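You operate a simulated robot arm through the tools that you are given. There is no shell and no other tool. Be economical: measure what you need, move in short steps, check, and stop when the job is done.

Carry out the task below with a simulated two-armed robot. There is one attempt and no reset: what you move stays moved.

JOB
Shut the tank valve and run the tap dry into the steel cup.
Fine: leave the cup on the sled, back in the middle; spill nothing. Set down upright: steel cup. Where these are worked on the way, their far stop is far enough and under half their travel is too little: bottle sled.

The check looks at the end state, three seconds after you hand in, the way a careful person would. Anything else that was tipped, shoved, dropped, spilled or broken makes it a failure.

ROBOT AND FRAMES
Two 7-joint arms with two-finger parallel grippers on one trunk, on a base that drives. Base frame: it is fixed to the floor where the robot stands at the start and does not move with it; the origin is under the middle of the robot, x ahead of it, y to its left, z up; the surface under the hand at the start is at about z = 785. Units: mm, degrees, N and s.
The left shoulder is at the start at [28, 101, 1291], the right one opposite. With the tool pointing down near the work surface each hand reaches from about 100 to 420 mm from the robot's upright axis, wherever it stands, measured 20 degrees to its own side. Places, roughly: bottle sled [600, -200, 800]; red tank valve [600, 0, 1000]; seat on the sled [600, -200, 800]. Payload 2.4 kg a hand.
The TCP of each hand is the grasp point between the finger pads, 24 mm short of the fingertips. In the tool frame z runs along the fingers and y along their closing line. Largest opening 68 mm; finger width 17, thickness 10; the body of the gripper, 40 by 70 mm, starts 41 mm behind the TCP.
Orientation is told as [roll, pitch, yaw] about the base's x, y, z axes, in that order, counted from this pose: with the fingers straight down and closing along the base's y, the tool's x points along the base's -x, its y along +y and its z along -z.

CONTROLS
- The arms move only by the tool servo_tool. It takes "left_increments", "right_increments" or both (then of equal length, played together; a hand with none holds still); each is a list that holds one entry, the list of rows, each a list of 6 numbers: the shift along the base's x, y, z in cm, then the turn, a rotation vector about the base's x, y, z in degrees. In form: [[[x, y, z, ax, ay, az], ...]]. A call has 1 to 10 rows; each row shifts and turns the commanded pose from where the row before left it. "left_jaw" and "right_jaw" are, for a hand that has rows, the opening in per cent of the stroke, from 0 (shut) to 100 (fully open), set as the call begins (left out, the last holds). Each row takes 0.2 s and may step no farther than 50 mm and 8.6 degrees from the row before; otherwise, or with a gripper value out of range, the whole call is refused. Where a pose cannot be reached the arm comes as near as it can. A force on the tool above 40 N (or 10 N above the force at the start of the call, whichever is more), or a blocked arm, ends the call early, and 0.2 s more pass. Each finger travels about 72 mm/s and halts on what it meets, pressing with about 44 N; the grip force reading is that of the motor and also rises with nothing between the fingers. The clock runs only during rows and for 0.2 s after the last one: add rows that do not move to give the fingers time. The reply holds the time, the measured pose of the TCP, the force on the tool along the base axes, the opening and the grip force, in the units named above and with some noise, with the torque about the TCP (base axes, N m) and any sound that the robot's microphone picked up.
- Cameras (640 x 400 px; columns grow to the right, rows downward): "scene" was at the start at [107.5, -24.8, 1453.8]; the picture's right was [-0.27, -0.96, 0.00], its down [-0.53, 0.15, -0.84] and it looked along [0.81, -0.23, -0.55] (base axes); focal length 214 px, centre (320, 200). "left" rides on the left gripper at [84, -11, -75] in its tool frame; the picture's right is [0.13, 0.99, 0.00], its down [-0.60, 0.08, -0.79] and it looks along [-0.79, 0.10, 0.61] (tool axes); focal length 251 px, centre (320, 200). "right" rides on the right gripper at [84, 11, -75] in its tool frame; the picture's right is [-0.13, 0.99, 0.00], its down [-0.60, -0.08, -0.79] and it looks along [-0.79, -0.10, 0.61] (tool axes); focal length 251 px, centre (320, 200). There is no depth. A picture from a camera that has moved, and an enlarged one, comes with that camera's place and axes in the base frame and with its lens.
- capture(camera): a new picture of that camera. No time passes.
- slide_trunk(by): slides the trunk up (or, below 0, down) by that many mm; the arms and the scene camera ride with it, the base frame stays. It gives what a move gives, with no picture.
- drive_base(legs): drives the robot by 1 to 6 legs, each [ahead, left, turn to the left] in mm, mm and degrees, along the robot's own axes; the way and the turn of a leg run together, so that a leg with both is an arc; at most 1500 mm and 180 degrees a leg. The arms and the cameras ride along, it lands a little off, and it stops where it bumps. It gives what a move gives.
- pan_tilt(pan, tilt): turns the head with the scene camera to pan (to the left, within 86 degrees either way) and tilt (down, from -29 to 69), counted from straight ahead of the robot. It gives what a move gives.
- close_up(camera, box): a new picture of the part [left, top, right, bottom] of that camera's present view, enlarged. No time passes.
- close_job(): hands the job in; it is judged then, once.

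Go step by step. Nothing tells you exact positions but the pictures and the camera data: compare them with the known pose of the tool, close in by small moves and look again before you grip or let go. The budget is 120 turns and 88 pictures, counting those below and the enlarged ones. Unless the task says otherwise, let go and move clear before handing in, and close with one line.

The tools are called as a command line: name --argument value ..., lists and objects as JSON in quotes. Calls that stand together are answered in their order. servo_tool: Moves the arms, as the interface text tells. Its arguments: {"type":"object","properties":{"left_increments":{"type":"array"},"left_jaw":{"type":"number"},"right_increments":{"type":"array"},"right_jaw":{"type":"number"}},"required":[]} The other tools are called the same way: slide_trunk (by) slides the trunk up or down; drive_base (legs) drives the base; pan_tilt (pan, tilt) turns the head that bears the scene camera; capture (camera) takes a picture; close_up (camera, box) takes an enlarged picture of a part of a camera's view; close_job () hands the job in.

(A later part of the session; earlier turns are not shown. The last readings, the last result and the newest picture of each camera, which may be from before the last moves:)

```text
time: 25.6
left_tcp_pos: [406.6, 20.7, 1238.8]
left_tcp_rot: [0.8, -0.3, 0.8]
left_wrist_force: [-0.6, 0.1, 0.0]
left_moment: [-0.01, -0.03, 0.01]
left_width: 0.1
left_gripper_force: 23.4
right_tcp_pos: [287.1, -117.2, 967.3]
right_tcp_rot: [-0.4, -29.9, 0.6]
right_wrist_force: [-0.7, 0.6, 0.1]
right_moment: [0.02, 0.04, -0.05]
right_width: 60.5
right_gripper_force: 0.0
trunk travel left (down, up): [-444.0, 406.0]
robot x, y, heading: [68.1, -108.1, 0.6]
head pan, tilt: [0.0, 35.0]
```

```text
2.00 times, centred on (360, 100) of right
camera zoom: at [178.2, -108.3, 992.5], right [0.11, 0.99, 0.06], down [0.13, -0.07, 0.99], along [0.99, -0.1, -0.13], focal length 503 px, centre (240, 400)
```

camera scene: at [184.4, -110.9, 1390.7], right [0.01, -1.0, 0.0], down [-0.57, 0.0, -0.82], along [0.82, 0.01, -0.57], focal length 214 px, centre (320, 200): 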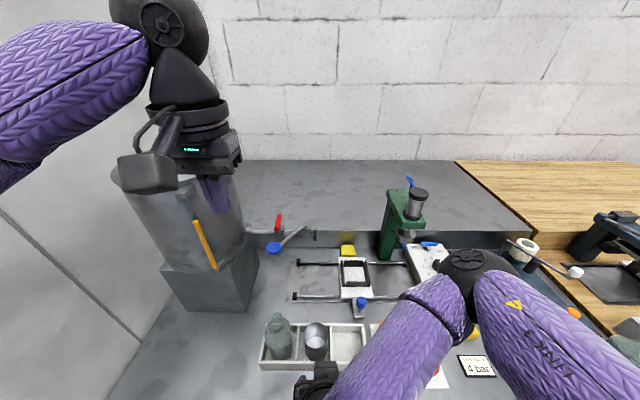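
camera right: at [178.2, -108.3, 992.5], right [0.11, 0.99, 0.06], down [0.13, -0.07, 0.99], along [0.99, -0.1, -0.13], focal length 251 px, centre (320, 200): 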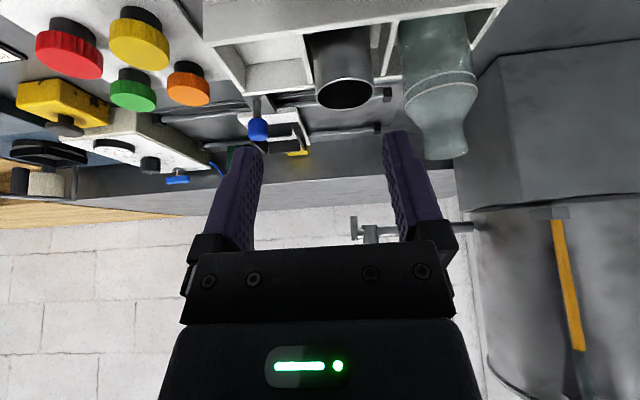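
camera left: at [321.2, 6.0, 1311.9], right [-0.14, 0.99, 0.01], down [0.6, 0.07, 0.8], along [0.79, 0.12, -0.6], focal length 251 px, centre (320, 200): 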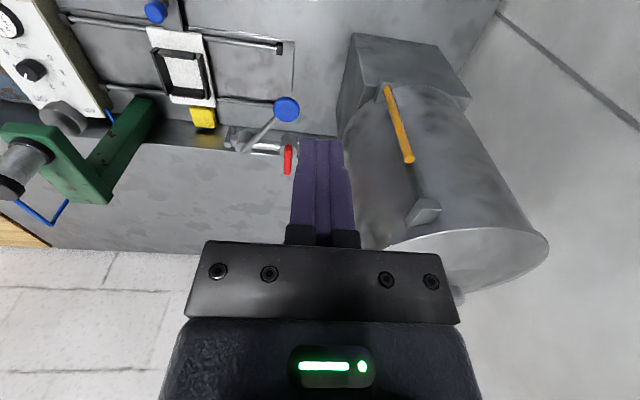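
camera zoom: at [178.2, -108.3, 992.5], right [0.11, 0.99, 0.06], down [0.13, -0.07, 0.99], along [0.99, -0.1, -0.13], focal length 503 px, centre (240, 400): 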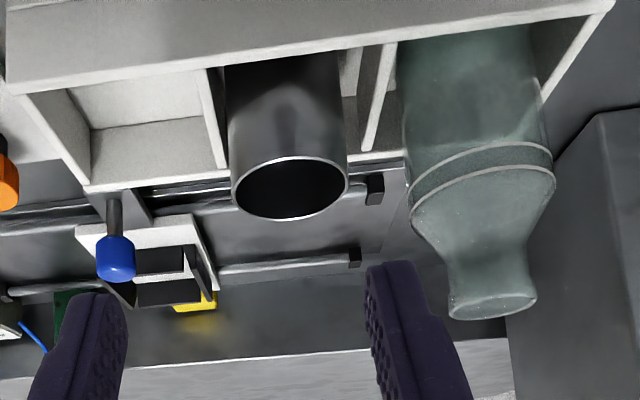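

The cup is still upright at about (403,-100), rim 864. I'll regrip slightly lower and better centred, then lift very slowly with checks.

servo_tool --right_increments '[[[3.9, 0.6, 0, 0, 0, 0], [3.9, 0.6, 0, 0, 0, 0], [3.9, 0.4, 0, 0, 0, 0], [0, 0, -3.5, 0, 0, 0], [0, 0, -3, 0, 0, 0], [0, 0, 0, 0, 0, 0]]]'

close_up --camera "right" --box '[200, 0, 520, 200]'

```text
time: 27.0
left_tcp_pos: [405.5, 19.8, 1238.2]
left_tcp_rot: [0.8, -0.4, 0.8]
left_wrist_force: [-0.1, 0.3, -0.2]
left_moment: [-0.02, -0.03, 0.01]
left_width: 0.0
left_gripper_force: 23.1
right_tcp_pos: [405.5, -100.2, 901.6]
right_tcp_rot: [-0.3, -30.0, 0.5]
right_wrist_force: [-0.5, 0.4, -0.7]
right_moment: [0.03, 0.02, 0.03]
right_width: 60.6
right_gripper_force: 0.1
trunk travel left (down, up): [-444.0, 406.0]
robot x, y, heading: [71.3, -114.8, 0.3]
head pan, tilt: [0.0, 35.0]
```

```text
2.00 times, centred on (360, 100) of right
camera zoom: at [295.3, -90.6, 926.1], right [0.1, 0.99, 0.06], down [0.13, -0.07, 0.99], along [0.99, -0.1, -0.13], focal length 503 px, centre (240, 400)
```

zoom: 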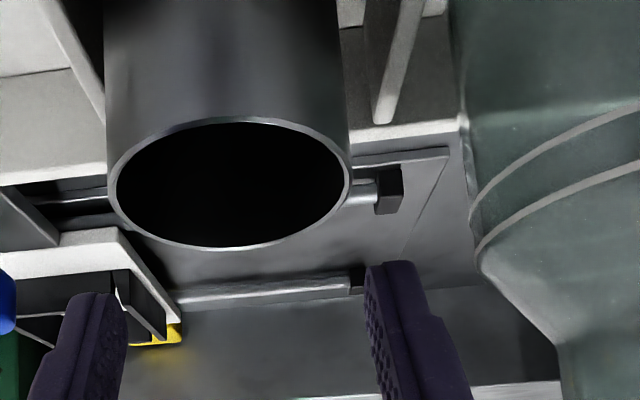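

servo_tool --right_increments '[[[-0.25, 0, -2, 0, 0, 0], [0, 0, -1.6, 0, 0, 0], [0, 0, -1, 0, 0, 0], [0, 0, 0, 0, 0, 0]]]'

servo_tool --right_increments '[[[0, 0, 0, 0, 0, 0], [0, 0, 0, 0, 0, 0], [0, 0, 0, 0, 0, 0], [0, 0, 0, 0, 0, 0]]]' --right_jaw 0

servo_tool --right_increments '[[[0, 0, 0.3, 0, 0, 0], [0, 0, 0.3, 0, 0, 0], [0, 0, 0.3, 0, 0, 0], [0, 0, 0, 0, 0, 0]]]'

capture --camera "right"

```text
time: 28.0
left_tcp_pos: [405.8, 20.0, 1238.2]
left_tcp_rot: [0.8, -0.4, 0.7]
left_wrist_force: [0.9, 0.3, -0.2]
left_moment: [0.01, 0.01, 0.01]
left_width: 0.2
left_gripper_force: 24.0
right_tcp_pos: [403.0, -101.1, 856.9]
right_tcp_rot: [-0.3, -30.0, 0.5]
right_wrist_force: [0.3, 0.0, 0.9]
right_moment: [-0.01, -0.01, 0.01]
right_width: 60.6
right_gripper_force: 0.1
trunk travel left (down, up): [-444.0, 406.0]
robot x, y, heading: [68.8, -112.0, 0.7]
head pan, tilt: [0.0, 35.0]
```

```text
time: 29.0
left_tcp_pos: [406.5, 21.1, 1237.6]
left_tcp_rot: [0.8, -0.4, 0.7]
left_wrist_force: [0.6, 0.4, 0.0]
left_moment: [-0.01, 0.01, -0.02]
left_width: 0.1
left_gripper_force: 23.6
right_tcp_pos: [404.2, -100.2, 856.2]
right_tcp_rot: [-0.2, -29.9, 0.5]
right_wrist_force: [0.1, 0.5, 0.5]
right_moment: [-0.01, -0.01, -0.02]
right_width: 54.8
right_gripper_force: 43.9
trunk travel left (down, up): [-444.0, 406.0]
robot x, y, heading: [69.0, -108.2, 0.5]
head pan, tilt: [0.0, 35.0]
```

```text
time: 30.0
left_tcp_pos: [405.9, 21.1, 1237.4]
left_tcp_rot: [0.8, -0.4, 0.7]
left_wrist_force: [0.1, 1.1, 0.1]
left_moment: [-0.04, -0.01, 0.0]
left_width: 0.2
left_gripper_force: 23.4
right_tcp_pos: [403.3, -101.6, 865.5]
right_tcp_rot: [-0.3, -30.0, 0.5]
right_wrist_force: [0.1, -0.8, -0.7]
right_moment: [-0.01, 0.01, 0.0]
right_width: 54.5
right_gripper_force: 44.4
trunk travel left (down, up): [-444.0, 406.0]
robot x, y, heading: [65.2, -108.9, 0.4]
head pan, tilt: [0.0, 35.0]
```

```text
49 pictures are left
camera right: at [293.9, -92.1, 889.3], right [0.11, 0.99, 0.06], down [0.13, -0.07, 0.99], along [0.99, -0.1, -0.13], focal length 251 px, centre (320, 200)
```

right: 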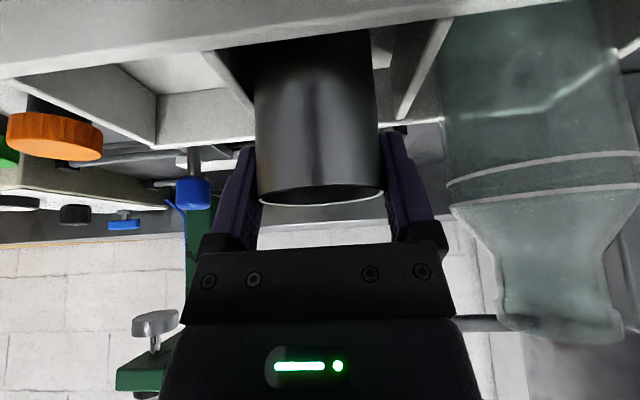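

The cup is rising with the fingers. I continue gently.

servo_tool --right_increments '[[[0, 0, 0.5, 0, 0, 0], [0, 0, 0.5, 0, 0, 0], [0, 0, 0.5, 0, 0, 0], [0, 0, 0.5, 0, 0, 0], [0, 0, 0.5, 0, 0, 0], [0, 0, 0.5, 0, 0, 0], [0, 0, 0.5, 0, 0, 0], [0, 0, 0.5, 0, 0, 0], [0, 0, 0, 0, 0, 0]]]'

capture --camera "right"

```text
time: 32.0
left_tcp_pos: [406.3, 20.3, 1237.7]
left_tcp_rot: [0.8, -0.3, 0.7]
left_wrist_force: [0.1, 0.8, -1.1]
left_moment: [-0.02, 0.0, 0.0]
left_width: 0.1
left_gripper_force: 23.9
right_tcp_pos: [404.2, -101.8, 905.7]
right_tcp_rot: [-0.2, -29.9, 0.6]
right_wrist_force: [0.2, -0.7, -0.3]
right_moment: [0.04, -0.03, -0.02]
right_width: 54.7
right_gripper_force: 44.4
trunk travel left (down, up): [-444.0, 406.0]
robot x, y, heading: [67.1, -108.6, 0.2]
head pan, tilt: [0.0, 35.0]
```

```text
48 pictures are left
camera right: at [294.2, -92.6, 929.7], right [0.1, 0.99, 0.06], down [0.13, -0.07, 0.99], along [0.99, -0.1, -0.13], focal length 251 px, centre (320, 200)
```

right: 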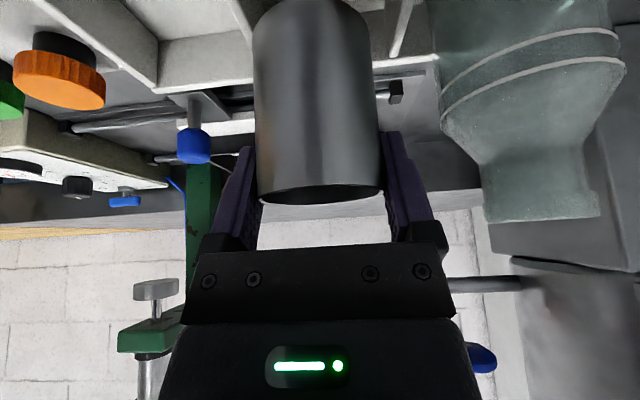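

Held firmly. Before moving across I take a sharp look at the sled seat.

close_up --camera "scene" --box '[300, 240, 412, 310]'

close_up --camera "left" --box '[100, 0, 260, 100]'

```text
5.71 times, centred on (356, 275) of scene
camera zoom: at [184.6, -111.1, 1390.7], right [0.01, -1.0, 0.0], down [-0.57, 0.0, -0.82], along [0.82, 0.01, -0.57], focal length 1226 px, centre (114, -229)
```

zoom: 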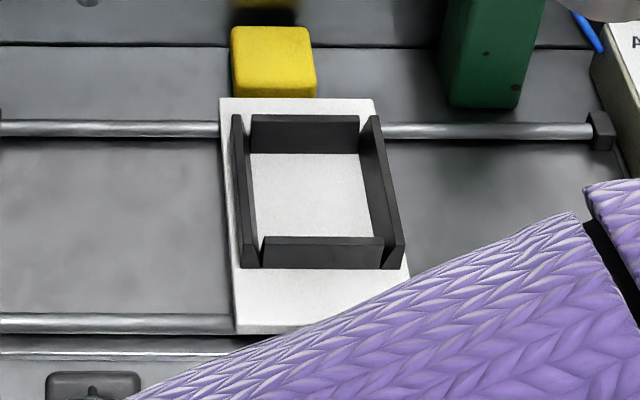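

```text
4.00 times, centred on (180, 50) of left
camera zoom: at [321.1, 6.0, 1312.0], right [-0.14, 0.99, 0.01], down [0.6, 0.07, 0.8], along [0.79, 0.12, -0.6], focal length 1006 px, centre (880, 800)
```

zoom: 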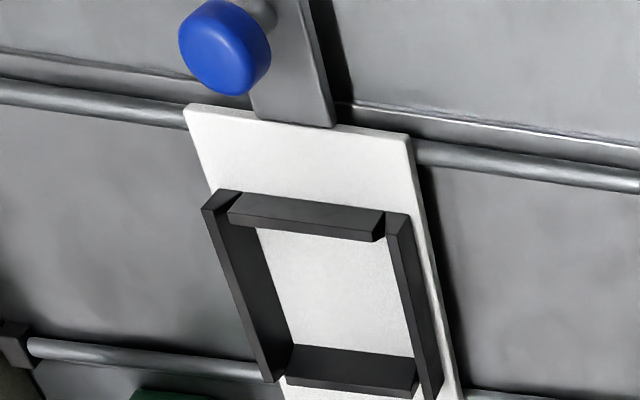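

The seat inner square is about 67-70 mm centred near (602,-211), floor ~806, walls to ~835. I carry the cup over it at height, gently.

servo_tool --right_increments '[[[0, 0, 1.2, 0, 0, 0], [0, 0, 1.5, 0, 0, 0], [0, 0, 1.5, 0, 0, 0], [1.5, -0.8, 0.5, 0, 0, 0], [1.8, -1, 0, 0, 0, 0], [1.8, -1, 0, 0, 0, 0], [1.8, -1, 0, 0, 0, 0], [1.8, -1, 0, 0, 0, 0], [1.8, -1, 0, 0, 0, 0], [1.8, -1, 0, 0, 0, 0]]]'

servo_tool --right_increments '[[[1.8, -1, 0, 0, 0, 0], [1.8, -1, 0, 0, 0, 0], [1.5, -1, 0, 0, 0, 0], [1.3, -1, 0, 0, 0, 0], [0.7, -0.2, 0, 0, 0, 0], [0, 0, 0, 0, 0, 0]]]'

capture --camera "right"

capture --camera "scene"

```text
time: 34.2
left_tcp_pos: [405.6, 19.9, 1238.5]
left_tcp_rot: [0.9, -0.4, 0.6]
left_wrist_force: [-0.1, -0.1, -0.7]
left_moment: [0.01, 0.0, 0.0]
left_width: 0.0
left_gripper_force: 23.6
right_tcp_pos: [526.2, -169.3, 953.5]
right_tcp_rot: [-0.3, -30.1, 0.5]
right_wrist_force: [0.6, -0.6, -0.5]
right_moment: [0.02, 0.0, 0.0]
right_width: 54.5
right_gripper_force: 44.0
trunk travel left (down, up): [-444.0, 406.0]
robot x, y, heading: [69.3, -109.4, 0.6]
head pan, tilt: [0.0, 35.0]
```

```text
time: 35.6
left_tcp_pos: [405.3, 19.9, 1237.0]
left_tcp_rot: [0.9, -0.4, 0.7]
left_wrist_force: [0.1, 0.1, 0.0]
left_moment: [0.0, -0.02, 0.04]
left_width: 0.0
left_gripper_force: 23.6
right_tcp_pos: [597.1, -211.7, 951.9]
right_tcp_rot: [-0.3, -30.0, 0.5]
right_wrist_force: [-0.3, 0.5, -0.8]
right_moment: [-0.01, 0.02, 0.02]
right_width: 54.9
right_gripper_force: 44.8
trunk travel left (down, up): [-444.0, 406.0]
robot x, y, heading: [71.5, -111.6, 0.4]
head pan, tilt: [0.0, 35.0]
```

```text
45 pictures are left
camera right: at [487.4, -201.7, 976.0], right [0.11, 0.99, 0.06], down [0.13, -0.07, 0.99], along [0.99, -0.1, -0.13], focal length 251 px, centre (320, 200)
```

right: 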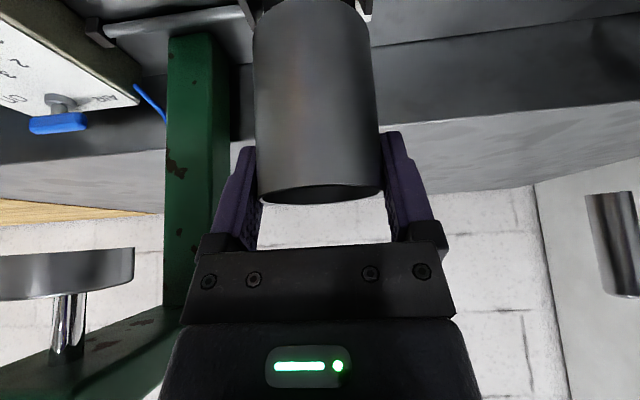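

```text
44 pictures are left
camera scene: at [184.7, -111.1, 1390.7], right [0.01, -1.0, 0.0], down [-0.57, 0.0, -0.82], along [0.82, 0.01, -0.57], focal length 214 px, centre (320, 200)
```

scene: 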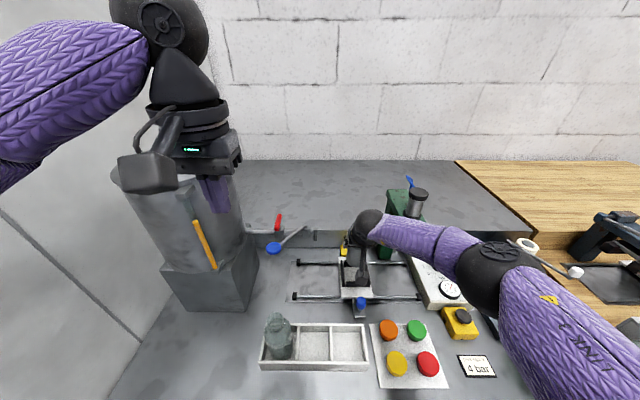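

Clear of the press. I lower to just above the seat walls and check alignment.

servo_tool --right_increments '[[[0.5, 0, -1.2, 0, 0, 0], [0, 0, -1.2, 0, 0, 0], [0, 0, -1.2, 0, 0, 0], [0, 0, 0, 0, 0, 0]]]'

capture --camera "right"

close_up --camera "scene" --box '[300, 230, 412, 300]'

close_up --camera "left" --box '[90, 0, 250, 100]'

```text
time: 36.6
left_tcp_pos: [406.8, 19.9, 1238.3]
left_tcp_rot: [0.9, -0.4, 0.7]
left_wrist_force: [-0.4, 0.3, 0.3]
left_moment: [0.01, -0.04, -0.03]
left_width: 0.2
left_gripper_force: 23.7
right_tcp_pos: [601.8, -211.5, 916.4]
right_tcp_rot: [-0.3, -30.0, 0.5]
right_wrist_force: [0.5, 1.0, -0.3]
right_moment: [-0.02, 0.01, -0.01]
right_width: 54.8
right_gripper_force: 44.0
trunk travel left (down, up): [-444.0, 406.0]
robot x, y, heading: [68.8, -112.1, 0.2]
head pan, tilt: [0.0, 35.0]
```

```text
43 pictures are left
camera right: at [492.2, -202.0, 940.9], right [0.11, 0.99, 0.06], down [0.13, -0.07, 0.99], along [0.99, -0.1, -0.13], focal length 251 px, centre (320, 200)
```

right: 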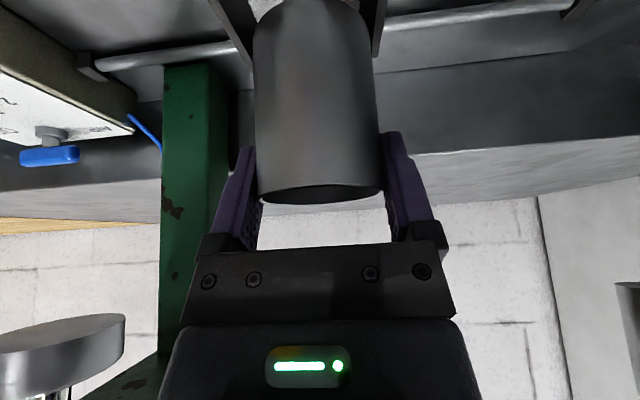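

```text
5.71 times, centred on (356, 265) of scene
camera zoom: at [184.7, -111.1, 1390.7], right [0.01, -1.0, 0.0], down [-0.57, 0.0, -0.82], along [0.82, 0.01, -0.57], focal length 1226 px, centre (114, -171)
```

zoom: 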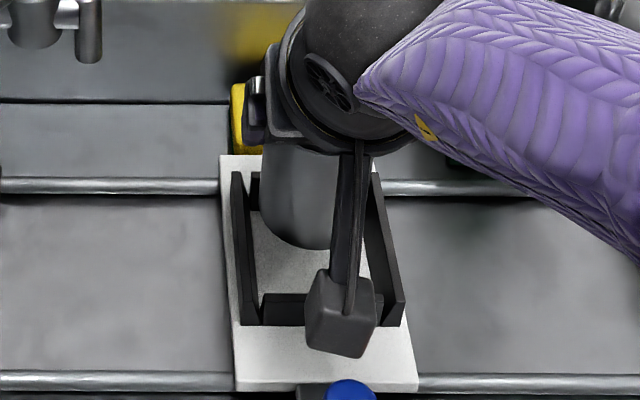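

```text
4.00 times, centred on (170, 50) of left
camera zoom: at [321.2, 5.9, 1312.0], right [-0.14, 0.99, 0.01], down [0.6, 0.07, 0.8], along [0.79, 0.12, -0.6], focal length 1006 px, centre (920, 800)
```

zoom: 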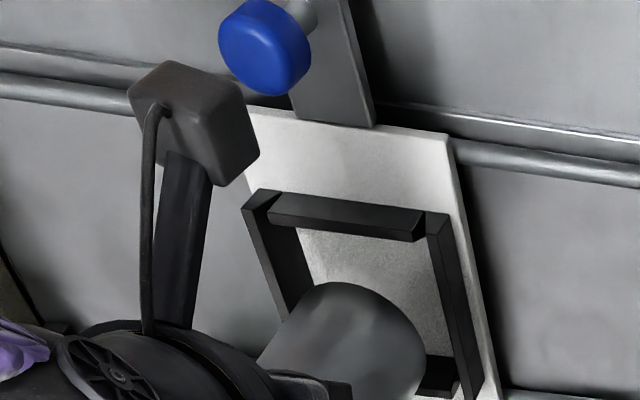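

Cup lines up laterally, but both outside views put it about 5 mm too far back. I shift it and lower slowly until contact.

servo_tool --right_increments '[[[-0.5, 0.1, 0, 0, 0, 0], [0, 0, -0.8, 0, 0, 0], [0, 0, -0.7, 0, 0, 0], [0, 0, 0, 0, 0, 0]]]'

capture --camera "right"

close_up --camera "left" --box '[90, 0, 250, 100]'

```text
time: 37.6
left_tcp_pos: [406.5, 20.2, 1238.3]
left_tcp_rot: [0.8, -0.3, 0.6]
left_wrist_force: [-0.8, 0.5, 0.5]
left_moment: [0.01, 0.0, 0.0]
left_width: 0.0
left_gripper_force: 23.7
right_tcp_pos: [597.5, -211.1, 902.8]
right_tcp_rot: [-0.3, -30.0, 0.5]
right_wrist_force: [0.9, -0.2, -1.0]
right_moment: [-0.03, 0.02, 0.0]
right_width: 54.8
right_gripper_force: 44.0
trunk travel left (down, up): [-444.0, 406.0]
robot x, y, heading: [68.7, -112.2, 0.5]
head pan, tilt: [0.0, 35.0]
```

```text
40 pictures are left
camera right: at [487.7, -201.2, 925.9], right [0.11, 0.99, 0.06], down [0.13, -0.07, 0.99], along [0.99, -0.1, -0.13], focal length 251 px, centre (320, 200)
```

right: 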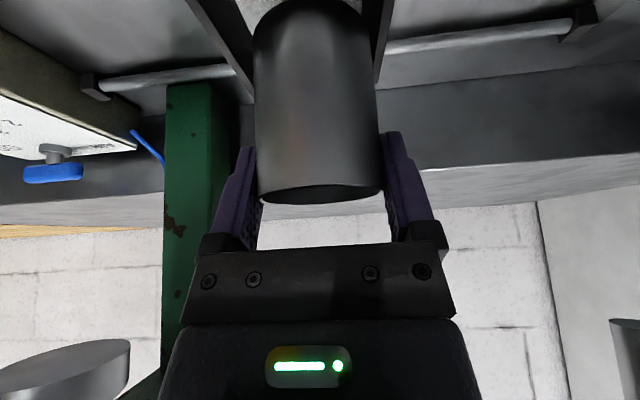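

```text
4.00 times, centred on (170, 50) of left
camera zoom: at [321.2, 5.9, 1312.0], right [-0.14, 0.99, 0.01], down [0.6, 0.07, 0.8], along [0.79, 0.12, -0.6], focal length 1006 px, centre (920, 800)
```

zoom: 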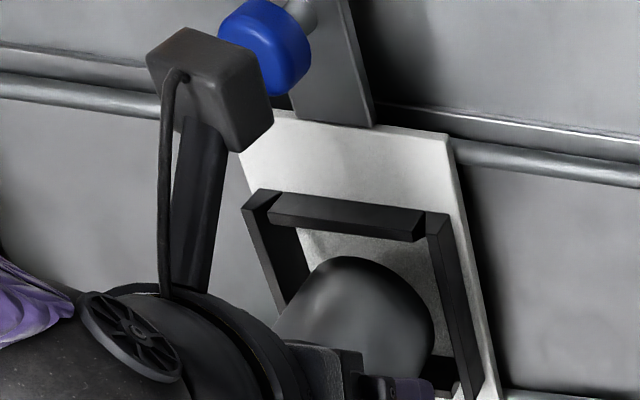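

Comparing wall edges, the cup should go about 2.5 mm to the right. I adjust and lower until it seats.

servo_tool --right_increments '[[[0, -0.25, 0, 0, 0, 0], [0, 0, -0.6, 0, 0, 0], [0, 0, -0.6, 0, 0, 0], [0, 0, -0.5, 0, 0, 0], [0, 0, 0, 0, 0, 0]]]'

capture --camera "right"

```text
time: 38.8
left_tcp_pos: [405.9, 20.6, 1238.4]
left_tcp_rot: [0.9, -0.3, 0.7]
left_wrist_force: [-1.0, -0.2, -0.2]
left_moment: [-0.02, 0.02, -0.02]
left_width: 0.0
left_gripper_force: 24.0
right_tcp_pos: [598.3, -213.0, 885.0]
right_tcp_rot: [-0.3, -30.0, 0.5]
right_wrist_force: [0.0, 0.2, -0.7]
right_moment: [-0.01, -0.02, 0.0]
right_width: 54.8
right_gripper_force: 44.0
trunk travel left (down, up): [-444.0, 406.0]
robot x, y, heading: [68.9, -110.7, 0.6]
head pan, tilt: [0.0, 35.0]
```

```text
38 pictures are left
camera right: at [487.3, -204.0, 908.4], right [0.11, 0.99, 0.06], down [0.13, -0.07, 0.99], along [0.99, -0.1, -0.13], focal length 251 px, centre (320, 200)
```

right: 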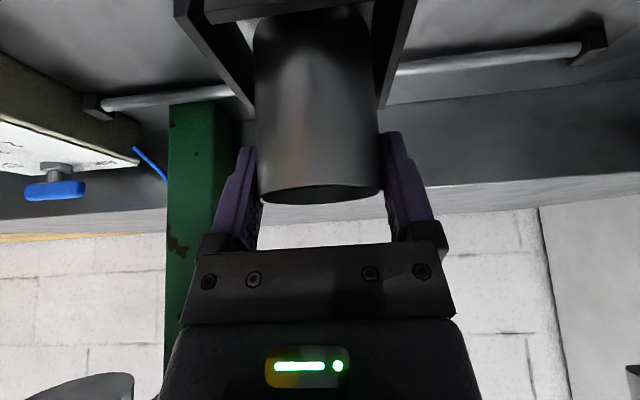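

Cup is inside the frame. I lower the last millimetres watching the force.

servo_tool --right_increments '[[[0, 0, -0.4, 0, 0, 0], [0, 0, -0.3, 0, 0, 0], [0, 0, 0, 0, 0, 0]]]'

servo_tool --right_increments '[[[0, 0, -0.2, 0, 0, 0], [0, 0, 0, 0, 0, 0]]]'

servo_tool --right_increments '[[[0, 0, -0.2, 0, 0, 0], [0, 0, 0, 0, 0, 0]]]'

```text
time: 39.6
left_tcp_pos: [405.0, 19.1, 1238.0]
left_tcp_rot: [0.7, -0.4, 0.7]
left_wrist_force: [0.2, 1.2, 0.3]
left_moment: [0.0, 0.0, -0.01]
left_width: 0.0
left_gripper_force: 24.1
right_tcp_pos: [595.0, -213.5, 881.4]
right_tcp_rot: [-0.3, -29.8, 0.5]
right_wrist_force: [1.0, -0.3, -0.5]
right_moment: [0.0, 0.01, -0.02]
right_width: 54.7
right_gripper_force: 43.8
right hand out of reach, approached as far as the arm can: row 1
trunk travel left (down, up): [-444.0, 406.0]
robot x, y, heading: [69.7, -116.7, 0.4]
head pan, tilt: [0.0, 35.0]
```

```text
time: 40.2
left_tcp_pos: [407.0, 19.8, 1237.5]
left_tcp_rot: [0.7, -0.4, 0.7]
left_wrist_force: [0.4, 0.0, 0.2]
left_moment: [0.0, -0.01, -0.01]
left_width: 0.0
left_gripper_force: 23.6
right_tcp_pos: [595.9, -213.3, 880.7]
right_tcp_rot: [-0.3, -29.9, 0.5]
right_wrist_force: [0.5, -0.8, 0.0]
right_moment: [0.0, 0.03, 0.02]
right_width: 54.7
right_gripper_force: 43.4
trunk travel left (down, up): [-444.0, 406.0]
robot x, y, heading: [67.1, -111.1, 0.8]
head pan, tilt: [0.0, 35.0]
```

```text
time: 40.8
left_tcp_pos: [406.0, 19.5, 1237.9]
left_tcp_rot: [0.8, -0.4, 0.7]
left_wrist_force: [-0.4, 0.6, -0.3]
left_moment: [-0.03, -0.01, 0.01]
left_width: 0.0
left_gripper_force: 23.6
right_tcp_pos: [596.7, -212.4, 880.0]
right_tcp_rot: [-0.3, -29.9, 0.5]
right_wrist_force: [-0.6, 1.0, -0.3]
right_moment: [0.0, -0.04, 0.01]
right_width: 54.7
right_gripper_force: 44.0
right hand out of reach, approached as far as the arm can: row 1
trunk travel left (down, up): [-444.0, 406.0]
robot x, y, heading: [66.1, -110.5, 0.3]
head pan, tilt: [0.0, 35.0]
```

The arm is at its reach limit, so I lower the rest with the trunk in tiny slides.

slide_trunk --by -4

slide_trunk --by -2

capture --camera "right"

```text
time: 41.4
left_tcp_pos: [404.6, 20.5, 1233.6]
left_tcp_rot: [0.9, -0.4, 0.6]
left_wrist_force: [-0.5, 0.6, 0.2]
left_moment: [0.01, 0.01, 0.0]
left_width: 0.0
left_gripper_force: 23.8
right_tcp_pos: [595.4, -212.6, 878.9]
right_tcp_rot: [-0.3, -30.1, 0.5]
right_wrist_force: [0.6, -0.3, 9.1]
right_moment: [0.14, 0.06, -0.01]
right_width: 54.9
right_gripper_force: 44.8
trunk travel left (down, up): [-440.0, 410.0]
robot x, y, heading: [65.6, -111.0, 0.4]
head pan, tilt: [0.0, 35.0]
```

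```text
time: 41.9
left_tcp_pos: [402.3, 21.6, 1231.6]
left_tcp_rot: [0.8, -0.6, 0.8]
left_wrist_force: [0.4, -0.2, 0.5]
left_moment: [0.02, 0.04, -0.01]
left_width: 0.0
left_gripper_force: 23.4
right_tcp_pos: [595.5, -212.9, 877.7]
right_tcp_rot: [-0.3, -30.2, 0.4]
right_wrist_force: [2.3, 0.2, 25.2]
right_moment: [0.41, 0.17, 0.0]
right_width: 54.5
right_gripper_force: 44.0
trunk travel left (down, up): [-438.0, 412.0]
robot x, y, heading: [69.7, -110.9, 0.6]
head pan, tilt: [0.0, 35.0]
```

```text
37 pictures are left
camera right: at [485.3, -203.4, 900.7], right [0.11, 0.99, 0.06], down [0.12, -0.07, 0.99], along [0.99, -0.1, -0.13], focal length 251 px, centre (320, 200)
```

right: 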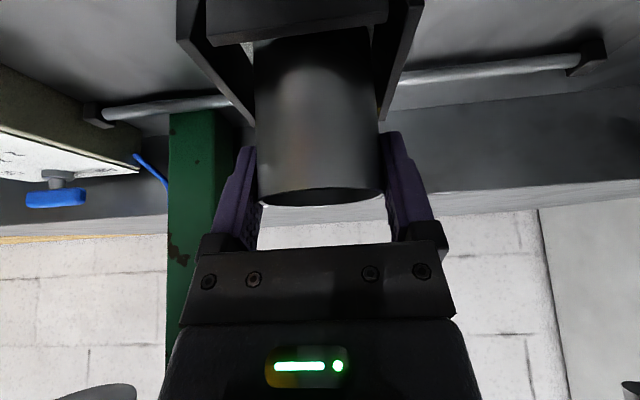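

Contact with the seat floor. I relieve the pressure and open the fingers.

slide_trunk --by 2.5

servo_tool --right_increments '[[[0, 0, 0, 0, 0, 0], [0, 0, 0, 0, 0, 0]]]' --right_jaw 94

capture --camera "right"

```text
time: 42.4
left_tcp_pos: [404.5, 20.8, 1233.0]
left_tcp_rot: [0.8, -0.4, 0.7]
left_wrist_force: [-0.3, 0.1, 0.8]
left_moment: [0.01, -0.02, 0.02]
left_width: 0.0
left_gripper_force: 23.4
right_tcp_pos: [594.4, -211.5, 878.1]
right_tcp_rot: [-0.4, -29.9, 0.5]
right_wrist_force: [2.3, 0.3, 6.0]
right_moment: [0.18, -0.1, 0.06]
right_width: 54.9
right_gripper_force: 44.3
trunk travel left (down, up): [-440.0, 409.0]
robot x, y, heading: [70.0, -110.4, 0.6]
head pan, tilt: [0.0, 35.0]
```

```text
time: 43.0
left_tcp_pos: [403.6, 20.0, 1233.7]
left_tcp_rot: [0.9, -0.4, 0.6]
left_wrist_force: [0.5, -0.4, 0.3]
left_moment: [-0.01, -0.01, -0.02]
left_width: 0.0
left_gripper_force: 23.5
right_tcp_pos: [594.6, -212.4, 877.2]
right_tcp_rot: [-0.4, -30.0, 0.5]
right_wrist_force: [0.6, 0.7, 0.6]
right_moment: [0.02, -0.05, 0.02]
right_width: 63.9
right_gripper_force: 0.0
trunk travel left (down, up): [-440.0, 409.0]
robot x, y, heading: [72.4, -109.8, 0.6]
head pan, tilt: [0.0, 35.0]
```

```text
36 pictures are left
camera right: at [485.5, -203.6, 901.6], right [0.11, 0.99, 0.06], down [0.13, -0.07, 0.99], along [0.99, -0.1, -0.13], focal length 251 px, centre (320, 200)
```

right: 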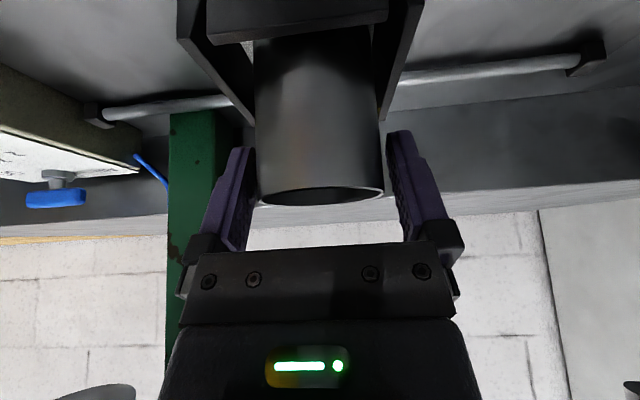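

The cup stands in the seat. I withdraw upward and back, then look.

servo_tool --right_increments '[[[0, 0, 1, 0, 0, 0], [0, 0, 2, 0, 0, 0], [0, 0, 3, 0, 0, 0], [0, 0, 3, 0, 0, 0], [-3, 0, 0, 0, 0, 0], [-3, 0, 0, 0, 0, 0], [-4, -0.5, 0, 0, 0, 0], [-4, -0.5, 0, 0, 0, 0]]]'

capture --camera "right"

close_up --camera "scene" --box '[230, 190, 430, 315]'

```text
time: 44.8
left_tcp_pos: [403.7, 20.4, 1233.7]
left_tcp_rot: [0.9, -0.4, 0.6]
left_wrist_force: [0.4, 0.6, 0.0]
left_moment: [0.03, -0.03, 0.01]
left_width: 0.0
left_gripper_force: 24.3
right_tcp_pos: [455.2, -222.6, 965.3]
right_tcp_rot: [-0.3, -30.2, 0.4]
right_wrist_force: [-0.3, -0.7, -0.2]
right_moment: [0.0, -0.06, -0.04]
right_width: 64.0
right_gripper_force: 0.0
trunk travel left (down, up): [-440.0, 409.0]
robot x, y, heading: [72.3, -113.0, 0.6]
head pan, tilt: [0.0, 35.0]
```

```text
35 pictures are left
camera right: at [346.3, -213.5, 989.4], right [0.11, 0.99, 0.06], down [0.13, -0.07, 0.99], along [0.99, -0.1, -0.13], focal length 251 px, centre (320, 200)
```

right: 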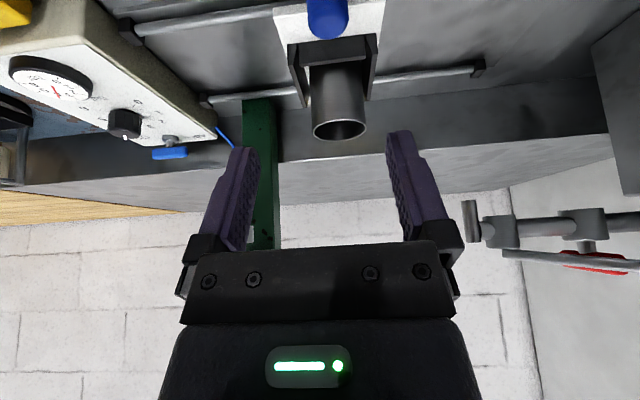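

```text
3.20 times, centred on (330, 252) of scene
camera zoom: at [184.7, -111.3, 1387.2], right [0.01, -1.0, 0.0], down [-0.57, 0.0, -0.82], along [0.82, 0.01, -0.57], focal length 686 px, centre (288, 32)
```

zoom: 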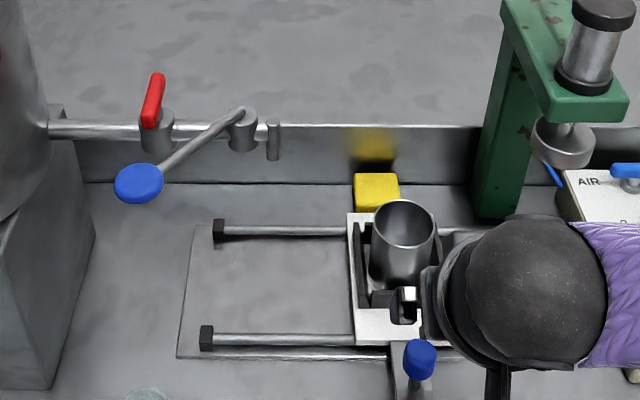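

The cup is upright in the seat. The blue knob is at about (490,-216,850), so I descend to straddle it.

servo_tool --right_increments '[[[1.6, 0.35, -2.5, 0, 0, 0], [1.6, 0.35, -2.5, 0, 0, 0], [0, 0, -2, 0, 0, 0], [0, 0, 0, 0, 0, 0]]]' --right_jaw 80

capture --camera "right"

```text
time: 45.8
left_tcp_pos: [404.1, 22.0, 1233.7]
left_tcp_rot: [0.8, -0.4, 0.7]
left_wrist_force: [0.2, -0.7, -0.4]
left_moment: [-0.02, 0.01, -0.01]
left_width: 0.0
left_gripper_force: 23.0
right_tcp_pos: [485.9, -216.2, 897.9]
right_tcp_rot: [-0.3, -30.0, 0.4]
right_wrist_force: [-0.2, 0.0, -1.0]
right_moment: [0.0, 0.0, -0.01]
right_width: 54.4
right_gripper_force: 0.1
trunk travel left (down, up): [-440.0, 409.0]
robot x, y, heading: [69.4, -111.8, 0.4]
head pan, tilt: [0.0, 35.0]
```

```text
33 pictures are left
camera right: at [376.5, -207.4, 921.7], right [0.11, 0.99, 0.06], down [0.13, -0.07, 0.99], along [0.99, -0.1, -0.13], focal length 251 px, centre (320, 200)
```

right: 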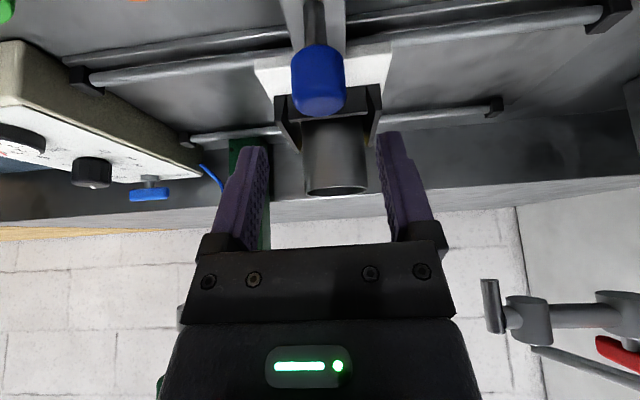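

servo_tool --right_increments '[[[0.2, 0, -1.6, 0, 0, 0], [0, 0, -1.6, 0, 0, 0], [0, 0, -1.4, 0, 0, 0], [0, 0, 0, 0, 0, 0]]]'

servo_tool --right_increments '[[[0, 0, 0, 0, 0, 0], [0, 0, 0, 0, 0, 0], [0, 0, 0, 0, 0, 0], [0, 0, 0, 0, 0, 0]]]' --right_jaw 0

capture --camera "right"

```text
time: 46.8
left_tcp_pos: [404.2, 21.3, 1233.6]
left_tcp_rot: [1.0, -0.4, 0.7]
left_wrist_force: [-0.9, 0.2, -1.4]
left_moment: [0.02, -0.01, 0.01]
left_width: 0.0
left_gripper_force: 23.1
right_tcp_pos: [489.9, -216.2, 851.8]
right_tcp_rot: [-0.2, -30.1, 0.4]
right_wrist_force: [0.0, 0.6, 0.8]
right_moment: [-0.01, 0.02, 0.0]
right_width: 54.3
right_gripper_force: 0.1
trunk travel left (down, up): [-440.0, 409.0]
robot x, y, heading: [68.8, -110.7, 0.7]
head pan, tilt: [0.0, 35.0]
```

```text
time: 47.8
left_tcp_pos: [405.5, 20.4, 1233.5]
left_tcp_rot: [0.9, -0.4, 0.8]
left_wrist_force: [0.1, 1.3, 0.0]
left_moment: [0.02, -0.01, -0.02]
left_width: 0.0
left_gripper_force: 22.9
right_tcp_pos: [489.4, -214.9, 851.7]
right_tcp_rot: [-0.2, -30.0, 0.4]
right_wrist_force: [-0.8, 2.1, -3.3]
right_moment: [0.06, -0.13, 0.04]
right_width: 25.3
right_gripper_force: 41.0
trunk travel left (down, up): [-440.0, 409.0]
robot x, y, heading: [72.2, -110.3, 0.5]
head pan, tilt: [0.0, 35.0]
```

```text
32 pictures are left
camera right: at [379.4, -206.8, 876.1], right [0.1, 0.99, 0.06], down [0.13, -0.07, 0.99], along [0.99, -0.1, -0.13], focal length 251 px, centre (320, 200)
```

right: 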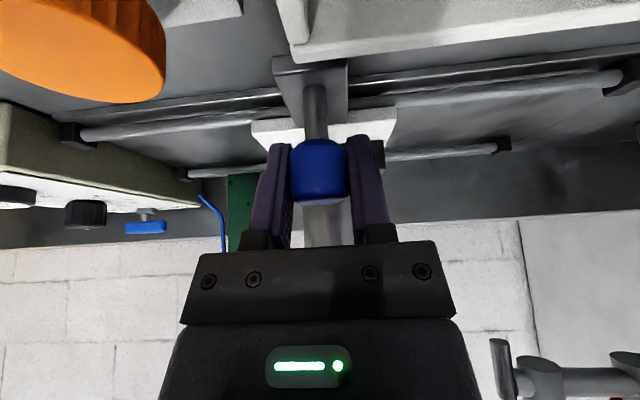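

Knob gripped. I slide the sled left smoothly toward the spout.

servo_tool --right_increments '[[[0, 0.3, 0, 0, 0, 0], [0, 0.6, 0, 0, 0, 0], [0, 0.8, 0, 0, 0, 0], [0, 0.8, 0, 0, 0, 0], [0, 0.8, 0, 0, 0, 0], [0, 0.8, 0, 0, 0, 0], [0, 0.8, 0, 0, 0, 0], [0, 0.6, 0, 0, 0, 0], [0, 0.5, 0, 0, 0, 0], [0, 0, 0, 0, 0, 0]]]'

close_up --camera "scene" --box '[230, 190, 430, 315]'

```text
time: 50.0
left_tcp_pos: [403.8, 21.0, 1234.3]
left_tcp_rot: [0.9, -0.5, 0.7]
left_wrist_force: [-0.3, -0.7, 0.1]
left_moment: [-0.01, -0.02, -0.04]
left_width: 0.0
left_gripper_force: 23.1
right_tcp_pos: [489.4, -156.3, 851.9]
right_tcp_rot: [-0.3, -30.0, 0.5]
right_wrist_force: [-1.9, -1.0, -3.6]
right_moment: [-0.15, 0.16, 0.01]
right_width: 25.1
right_gripper_force: 41.1
trunk travel left (down, up): [-440.0, 409.0]
robot x, y, heading: [71.7, -110.4, 0.8]
head pan, tilt: [0.0, 35.0]
```

```text
3.20 times, centred on (330, 252) of scene
camera zoom: at [185.0, -111.2, 1387.1], right [0.01, -1.0, 0.0], down [-0.57, 0.0, -0.82], along [0.82, 0.01, -0.57], focal length 686 px, centre (288, 32)
```

zoom: 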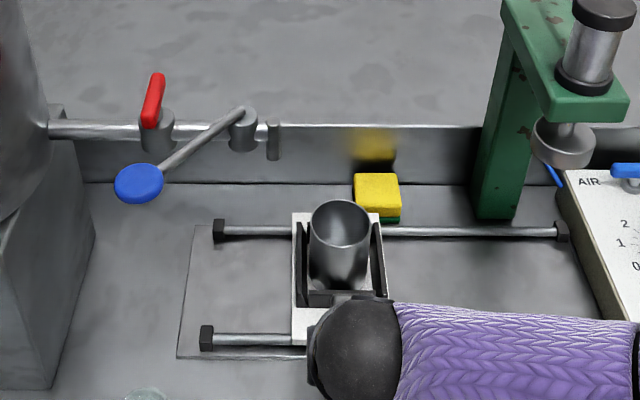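

Works well; continuing to the stop.

servo_tool --right_increments '[[[0, 0.3, 0, 0, 0, 0], [0, 0.6, 0, 0, 0, 0], [0, 0.8, 0, 0, 0, 0], [0, 0.8, 0, 0, 0, 0], [0, 0.7, 0, 0, 0, 0], [0, 0.5, 0, 0, 0, 0], [0, 0.4, 0, 0, 0, 0], [0, 0.4, 0, 0, 0, 0], [0, 0.3, 0, 0, 0, 0], [0, 0.3, 0, 0, 0, 0]]]'

close_up --camera "scene" --box '[230, 190, 390, 290]'

```text
time: 52.2
left_tcp_pos: [403.9, 21.3, 1233.6]
left_tcp_rot: [0.7, -0.4, 0.7]
left_wrist_force: [0.2, 0.2, 0.0]
left_moment: [0.01, -0.03, 0.01]
left_width: 0.0
left_gripper_force: 23.7
right_tcp_pos: [488.7, -104.8, 852.3]
right_tcp_rot: [-0.2, -30.0, 0.4]
right_wrist_force: [0.7, 1.2, 9.1]
right_moment: [-0.2, 0.71, -0.11]
right_width: 25.3
right_gripper_force: 41.3
trunk travel left (down, up): [-440.0, 409.0]
robot x, y, heading: [71.3, -112.0, 0.4]
head pan, tilt: [0.0, 35.0]
```

```text
4.00 times, centred on (310, 240) of scene
camera zoom: at [184.5, -111.0, 1387.3], right [0.01, -1.0, 0.0], down [-0.57, 0.0, -0.82], along [0.82, 0.01, -0.57], focal length 858 px, centre (360, 40)
```

zoom: 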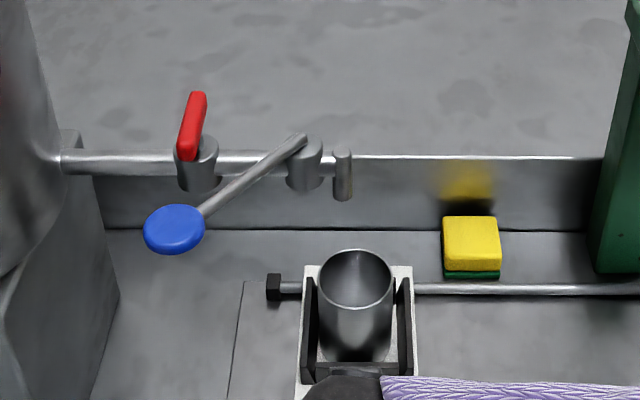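

The sled is ~12 mm short of the stop and the spout is ~9 mm further left. I ease it to the stop.

servo_tool --right_increments '[[[0, 0.3, 0, 0, 0, 0], [0, 0.3, 0, 0, 0, 0], [0, 0.3, 0, 0, 0, 0], [0, 0.3, 0, 0, 0, 0], [0, 0.2, 0, 0, 0, 0], [0, 0, 0, 0, 0, 0]]]'

close_up --camera "scene" --box '[230, 190, 390, 290]'

capture --camera "right"

```text
time: 53.6
left_tcp_pos: [403.5, 18.0, 1233.6]
left_tcp_rot: [0.9, -0.5, 0.5]
left_wrist_force: [0.1, -0.9, 0.9]
left_moment: [0.03, -0.04, -0.02]
left_width: 0.1
left_gripper_force: 23.8
right_tcp_pos: [488.9, -95.2, 852.2]
right_tcp_rot: [-0.4, -30.0, 0.4]
right_wrist_force: [-1.3, -17.6, 2.1]
right_moment: [-0.46, -0.46, -0.04]
right_width: 25.7
right_gripper_force: 40.4
trunk travel left (down, up): [-440.0, 409.0]
robot x, y, heading: [67.4, -112.1, 0.6]
head pan, tilt: [0.0, 35.0]
```

```text
4.00 times, centred on (310, 240) of scene
camera zoom: at [184.6, -113.6, 1387.1], right [0.01, -1.0, 0.0], down [-0.57, 0.0, -0.82], along [0.82, 0.01, -0.57], focal length 858 px, centre (360, 40)
```

zoom: 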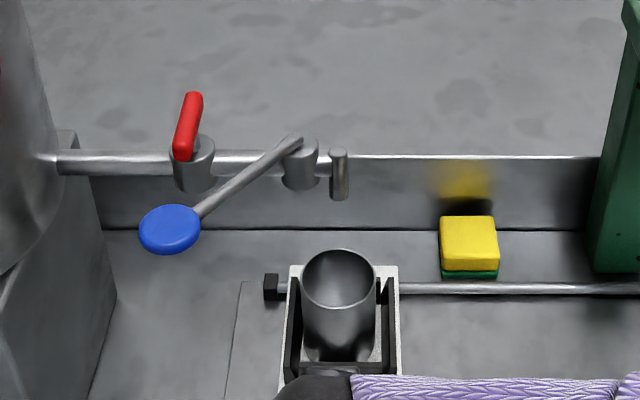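

```text
28 pictures are left
camera right: at [379.4, -84.9, 875.9], right [0.11, 0.99, 0.06], down [0.13, -0.07, 0.99], along [0.99, -0.1, -0.13], focal length 251 px, centre (320, 200)
```

right: 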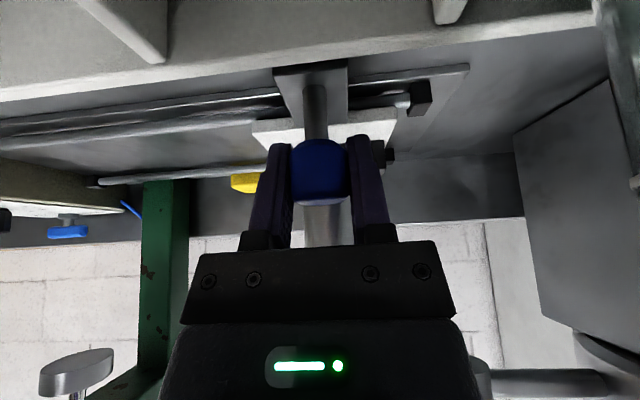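

Sled is at its left stop with the cup directly under the spout. I release the knob and retract the right hand out of the way.

servo_tool --right_increments '[[[0, -0.4, 0, 0, 0, 0], [0, 0, 0, 0, 0, 0]]]'

servo_tool --right_increments '[[[0, 0, 0, 0, 0, 0], [0, 0, 0, 0, 0, 0], [0, 0, 2, 0, 0, 0], [0, 0, 4, 0, 0, 0], [-2, -3, 2, 0, 0, 0], [-2, -4, 2, 0, 0, 0], [-2, -4, 2, 0, 0, 0], [0, -4.5, 2, 0, 0, 0], [0, -4.5, 2, 0, 0, 0]]]' --right_jaw 80

close_up --camera "scene" --box '[230, 190, 390, 290]'

```text
time: 54.2
left_tcp_pos: [404.9, 20.1, 1233.1]
left_tcp_rot: [0.9, -0.5, 0.7]
left_wrist_force: [-0.1, -0.5, 0.3]
left_moment: [-0.03, -0.02, 0.01]
left_width: 0.0
left_gripper_force: 23.9
right_tcp_pos: [489.4, -93.9, 850.9]
right_tcp_rot: [-0.1, -29.9, 0.5]
right_wrist_force: [2.4, -7.1, -1.1]
right_moment: [0.16, -0.6, -0.07]
right_width: 25.4
right_gripper_force: 41.3
trunk travel left (down, up): [-440.0, 409.0]
robot x, y, heading: [69.0, -112.8, 0.6]
head pan, tilt: [0.0, 35.0]
```

```text
time: 56.2
left_tcp_pos: [403.4, 21.0, 1233.4]
left_tcp_rot: [0.9, -0.4, 0.7]
left_wrist_force: [0.7, -0.7, 0.5]
left_moment: [-0.01, 0.01, -0.01]
left_width: 0.0
left_gripper_force: 23.9
right_tcp_pos: [428.1, -296.9, 1011.3]
right_tcp_rot: [-0.4, -30.0, 0.5]
right_wrist_force: [-0.7, -0.5, 0.5]
right_moment: [-0.03, -0.02, 0.0]
right_width: 54.2
right_gripper_force: 0.0
trunk travel left (down, up): [-440.0, 409.0]
robot x, y, heading: [65.9, -112.2, 0.7]
head pan, tilt: [0.0, 35.0]
```

```text
4.00 times, centred on (310, 240) of scene
camera zoom: at [184.6, -111.6, 1387.2], right [0.01, -1.0, 0.0], down [-0.57, 0.0, -0.82], along [0.82, 0.01, -0.57], focal length 858 px, centre (360, 40)
```

zoom: 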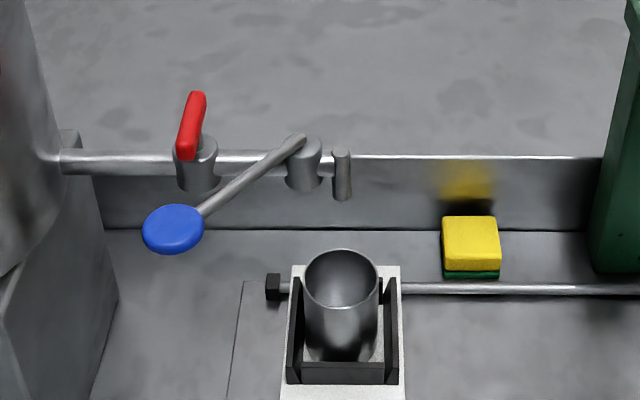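

The sled stayed put. Now the left hand goes to the left side of the blue tap knob, fingers closed.

servo_tool --left_increments '[[[4.2, 0.2, -2.5, 0, -6, 0], [4.2, 0.2, -2.5, 0, -6, 0], [4.1, 0.2, -2.5, 0, 0, 0], [0, 0, -4, 0, 0, 0], [0, 0, 0, 0, 0, 0]]]'

capture --camera "left"

```text
time: 57.4
left_tcp_pos: [530.5, 25.2, 1118.3]
left_tcp_rot: [0.7, -12.4, 0.7]
left_wrist_force: [0.3, 0.8, 0.6]
left_moment: [0.02, -0.01, -0.01]
left_width: 0.2
left_gripper_force: 23.6
right_tcp_pos: [428.6, -295.6, 1012.0]
right_tcp_rot: [-0.3, -30.0, 0.5]
right_wrist_force: [0.5, -0.3, -0.1]
right_moment: [0.0, -0.01, 0.0]
right_width: 54.3
right_gripper_force: 0.0
trunk travel left (down, up): [-440.0, 409.0]
robot x, y, heading: [70.6, -114.4, 0.5]
head pan, tilt: [0.0, 35.0]
```

```text
26 pictures are left
camera left: at [430.8, 11.7, 1172.9], right [-0.14, 0.99, -0.02], down [0.42, 0.07, 0.91], along [0.9, 0.12, -0.42], focal length 251 px, centre (320, 200)
```

left: 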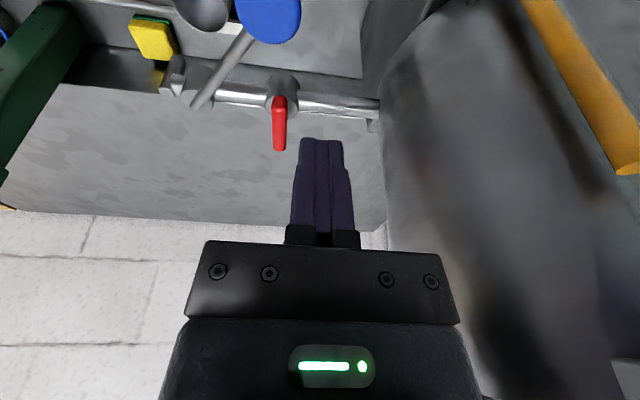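

servo_tool --left_increments '[[[0, 0, -4, 0, 0, 0], [0, 0, -4.2, 0, 0, 0], [0, 0, 0, 0, 0, 0]]]'

capture --camera "left"

close_up --camera "scene" --box '[220, 190, 380, 290]'

```text
time: 58.2
left_tcp_pos: [529.3, 27.2, 1035.3]
left_tcp_rot: [0.7, -12.4, 0.7]
left_wrist_force: [0.3, 1.7, 0.3]
left_moment: [0.0, -0.01, 0.0]
left_width: 0.1
left_gripper_force: 23.3
right_tcp_pos: [430.0, -295.2, 1011.8]
right_tcp_rot: [-0.3, -30.0, 0.5]
right_wrist_force: [0.4, -1.1, -0.2]
right_moment: [-0.01, 0.0, 0.03]
right_width: 54.3
right_gripper_force: 0.0
trunk travel left (down, up): [-440.0, 409.0]
robot x, y, heading: [72.6, -113.8, 0.6]
head pan, tilt: [0.0, 35.0]
```

```text
25 pictures are left
camera left: at [431.4, 12.4, 1089.7], right [-0.14, 0.99, -0.02], down [0.42, 0.07, 0.91], along [0.9, 0.12, -0.42], focal length 251 px, centre (320, 200)
```

left: 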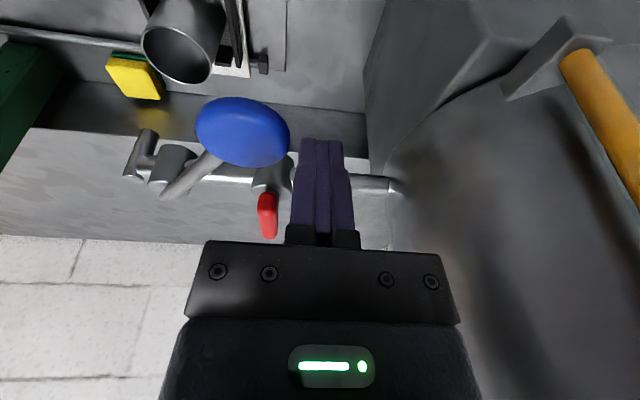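

```text
4.00 times, centred on (300, 240) of scene
camera zoom: at [185.0, -111.2, 1387.2], right [0.01, -1.0, 0.0], down [-0.57, 0.0, -0.82], along [0.82, 0.01, -0.57], focal length 858 px, centre (400, 40)
```

zoom: 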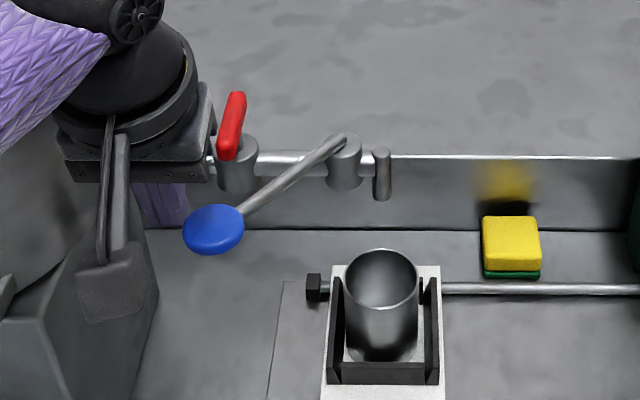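

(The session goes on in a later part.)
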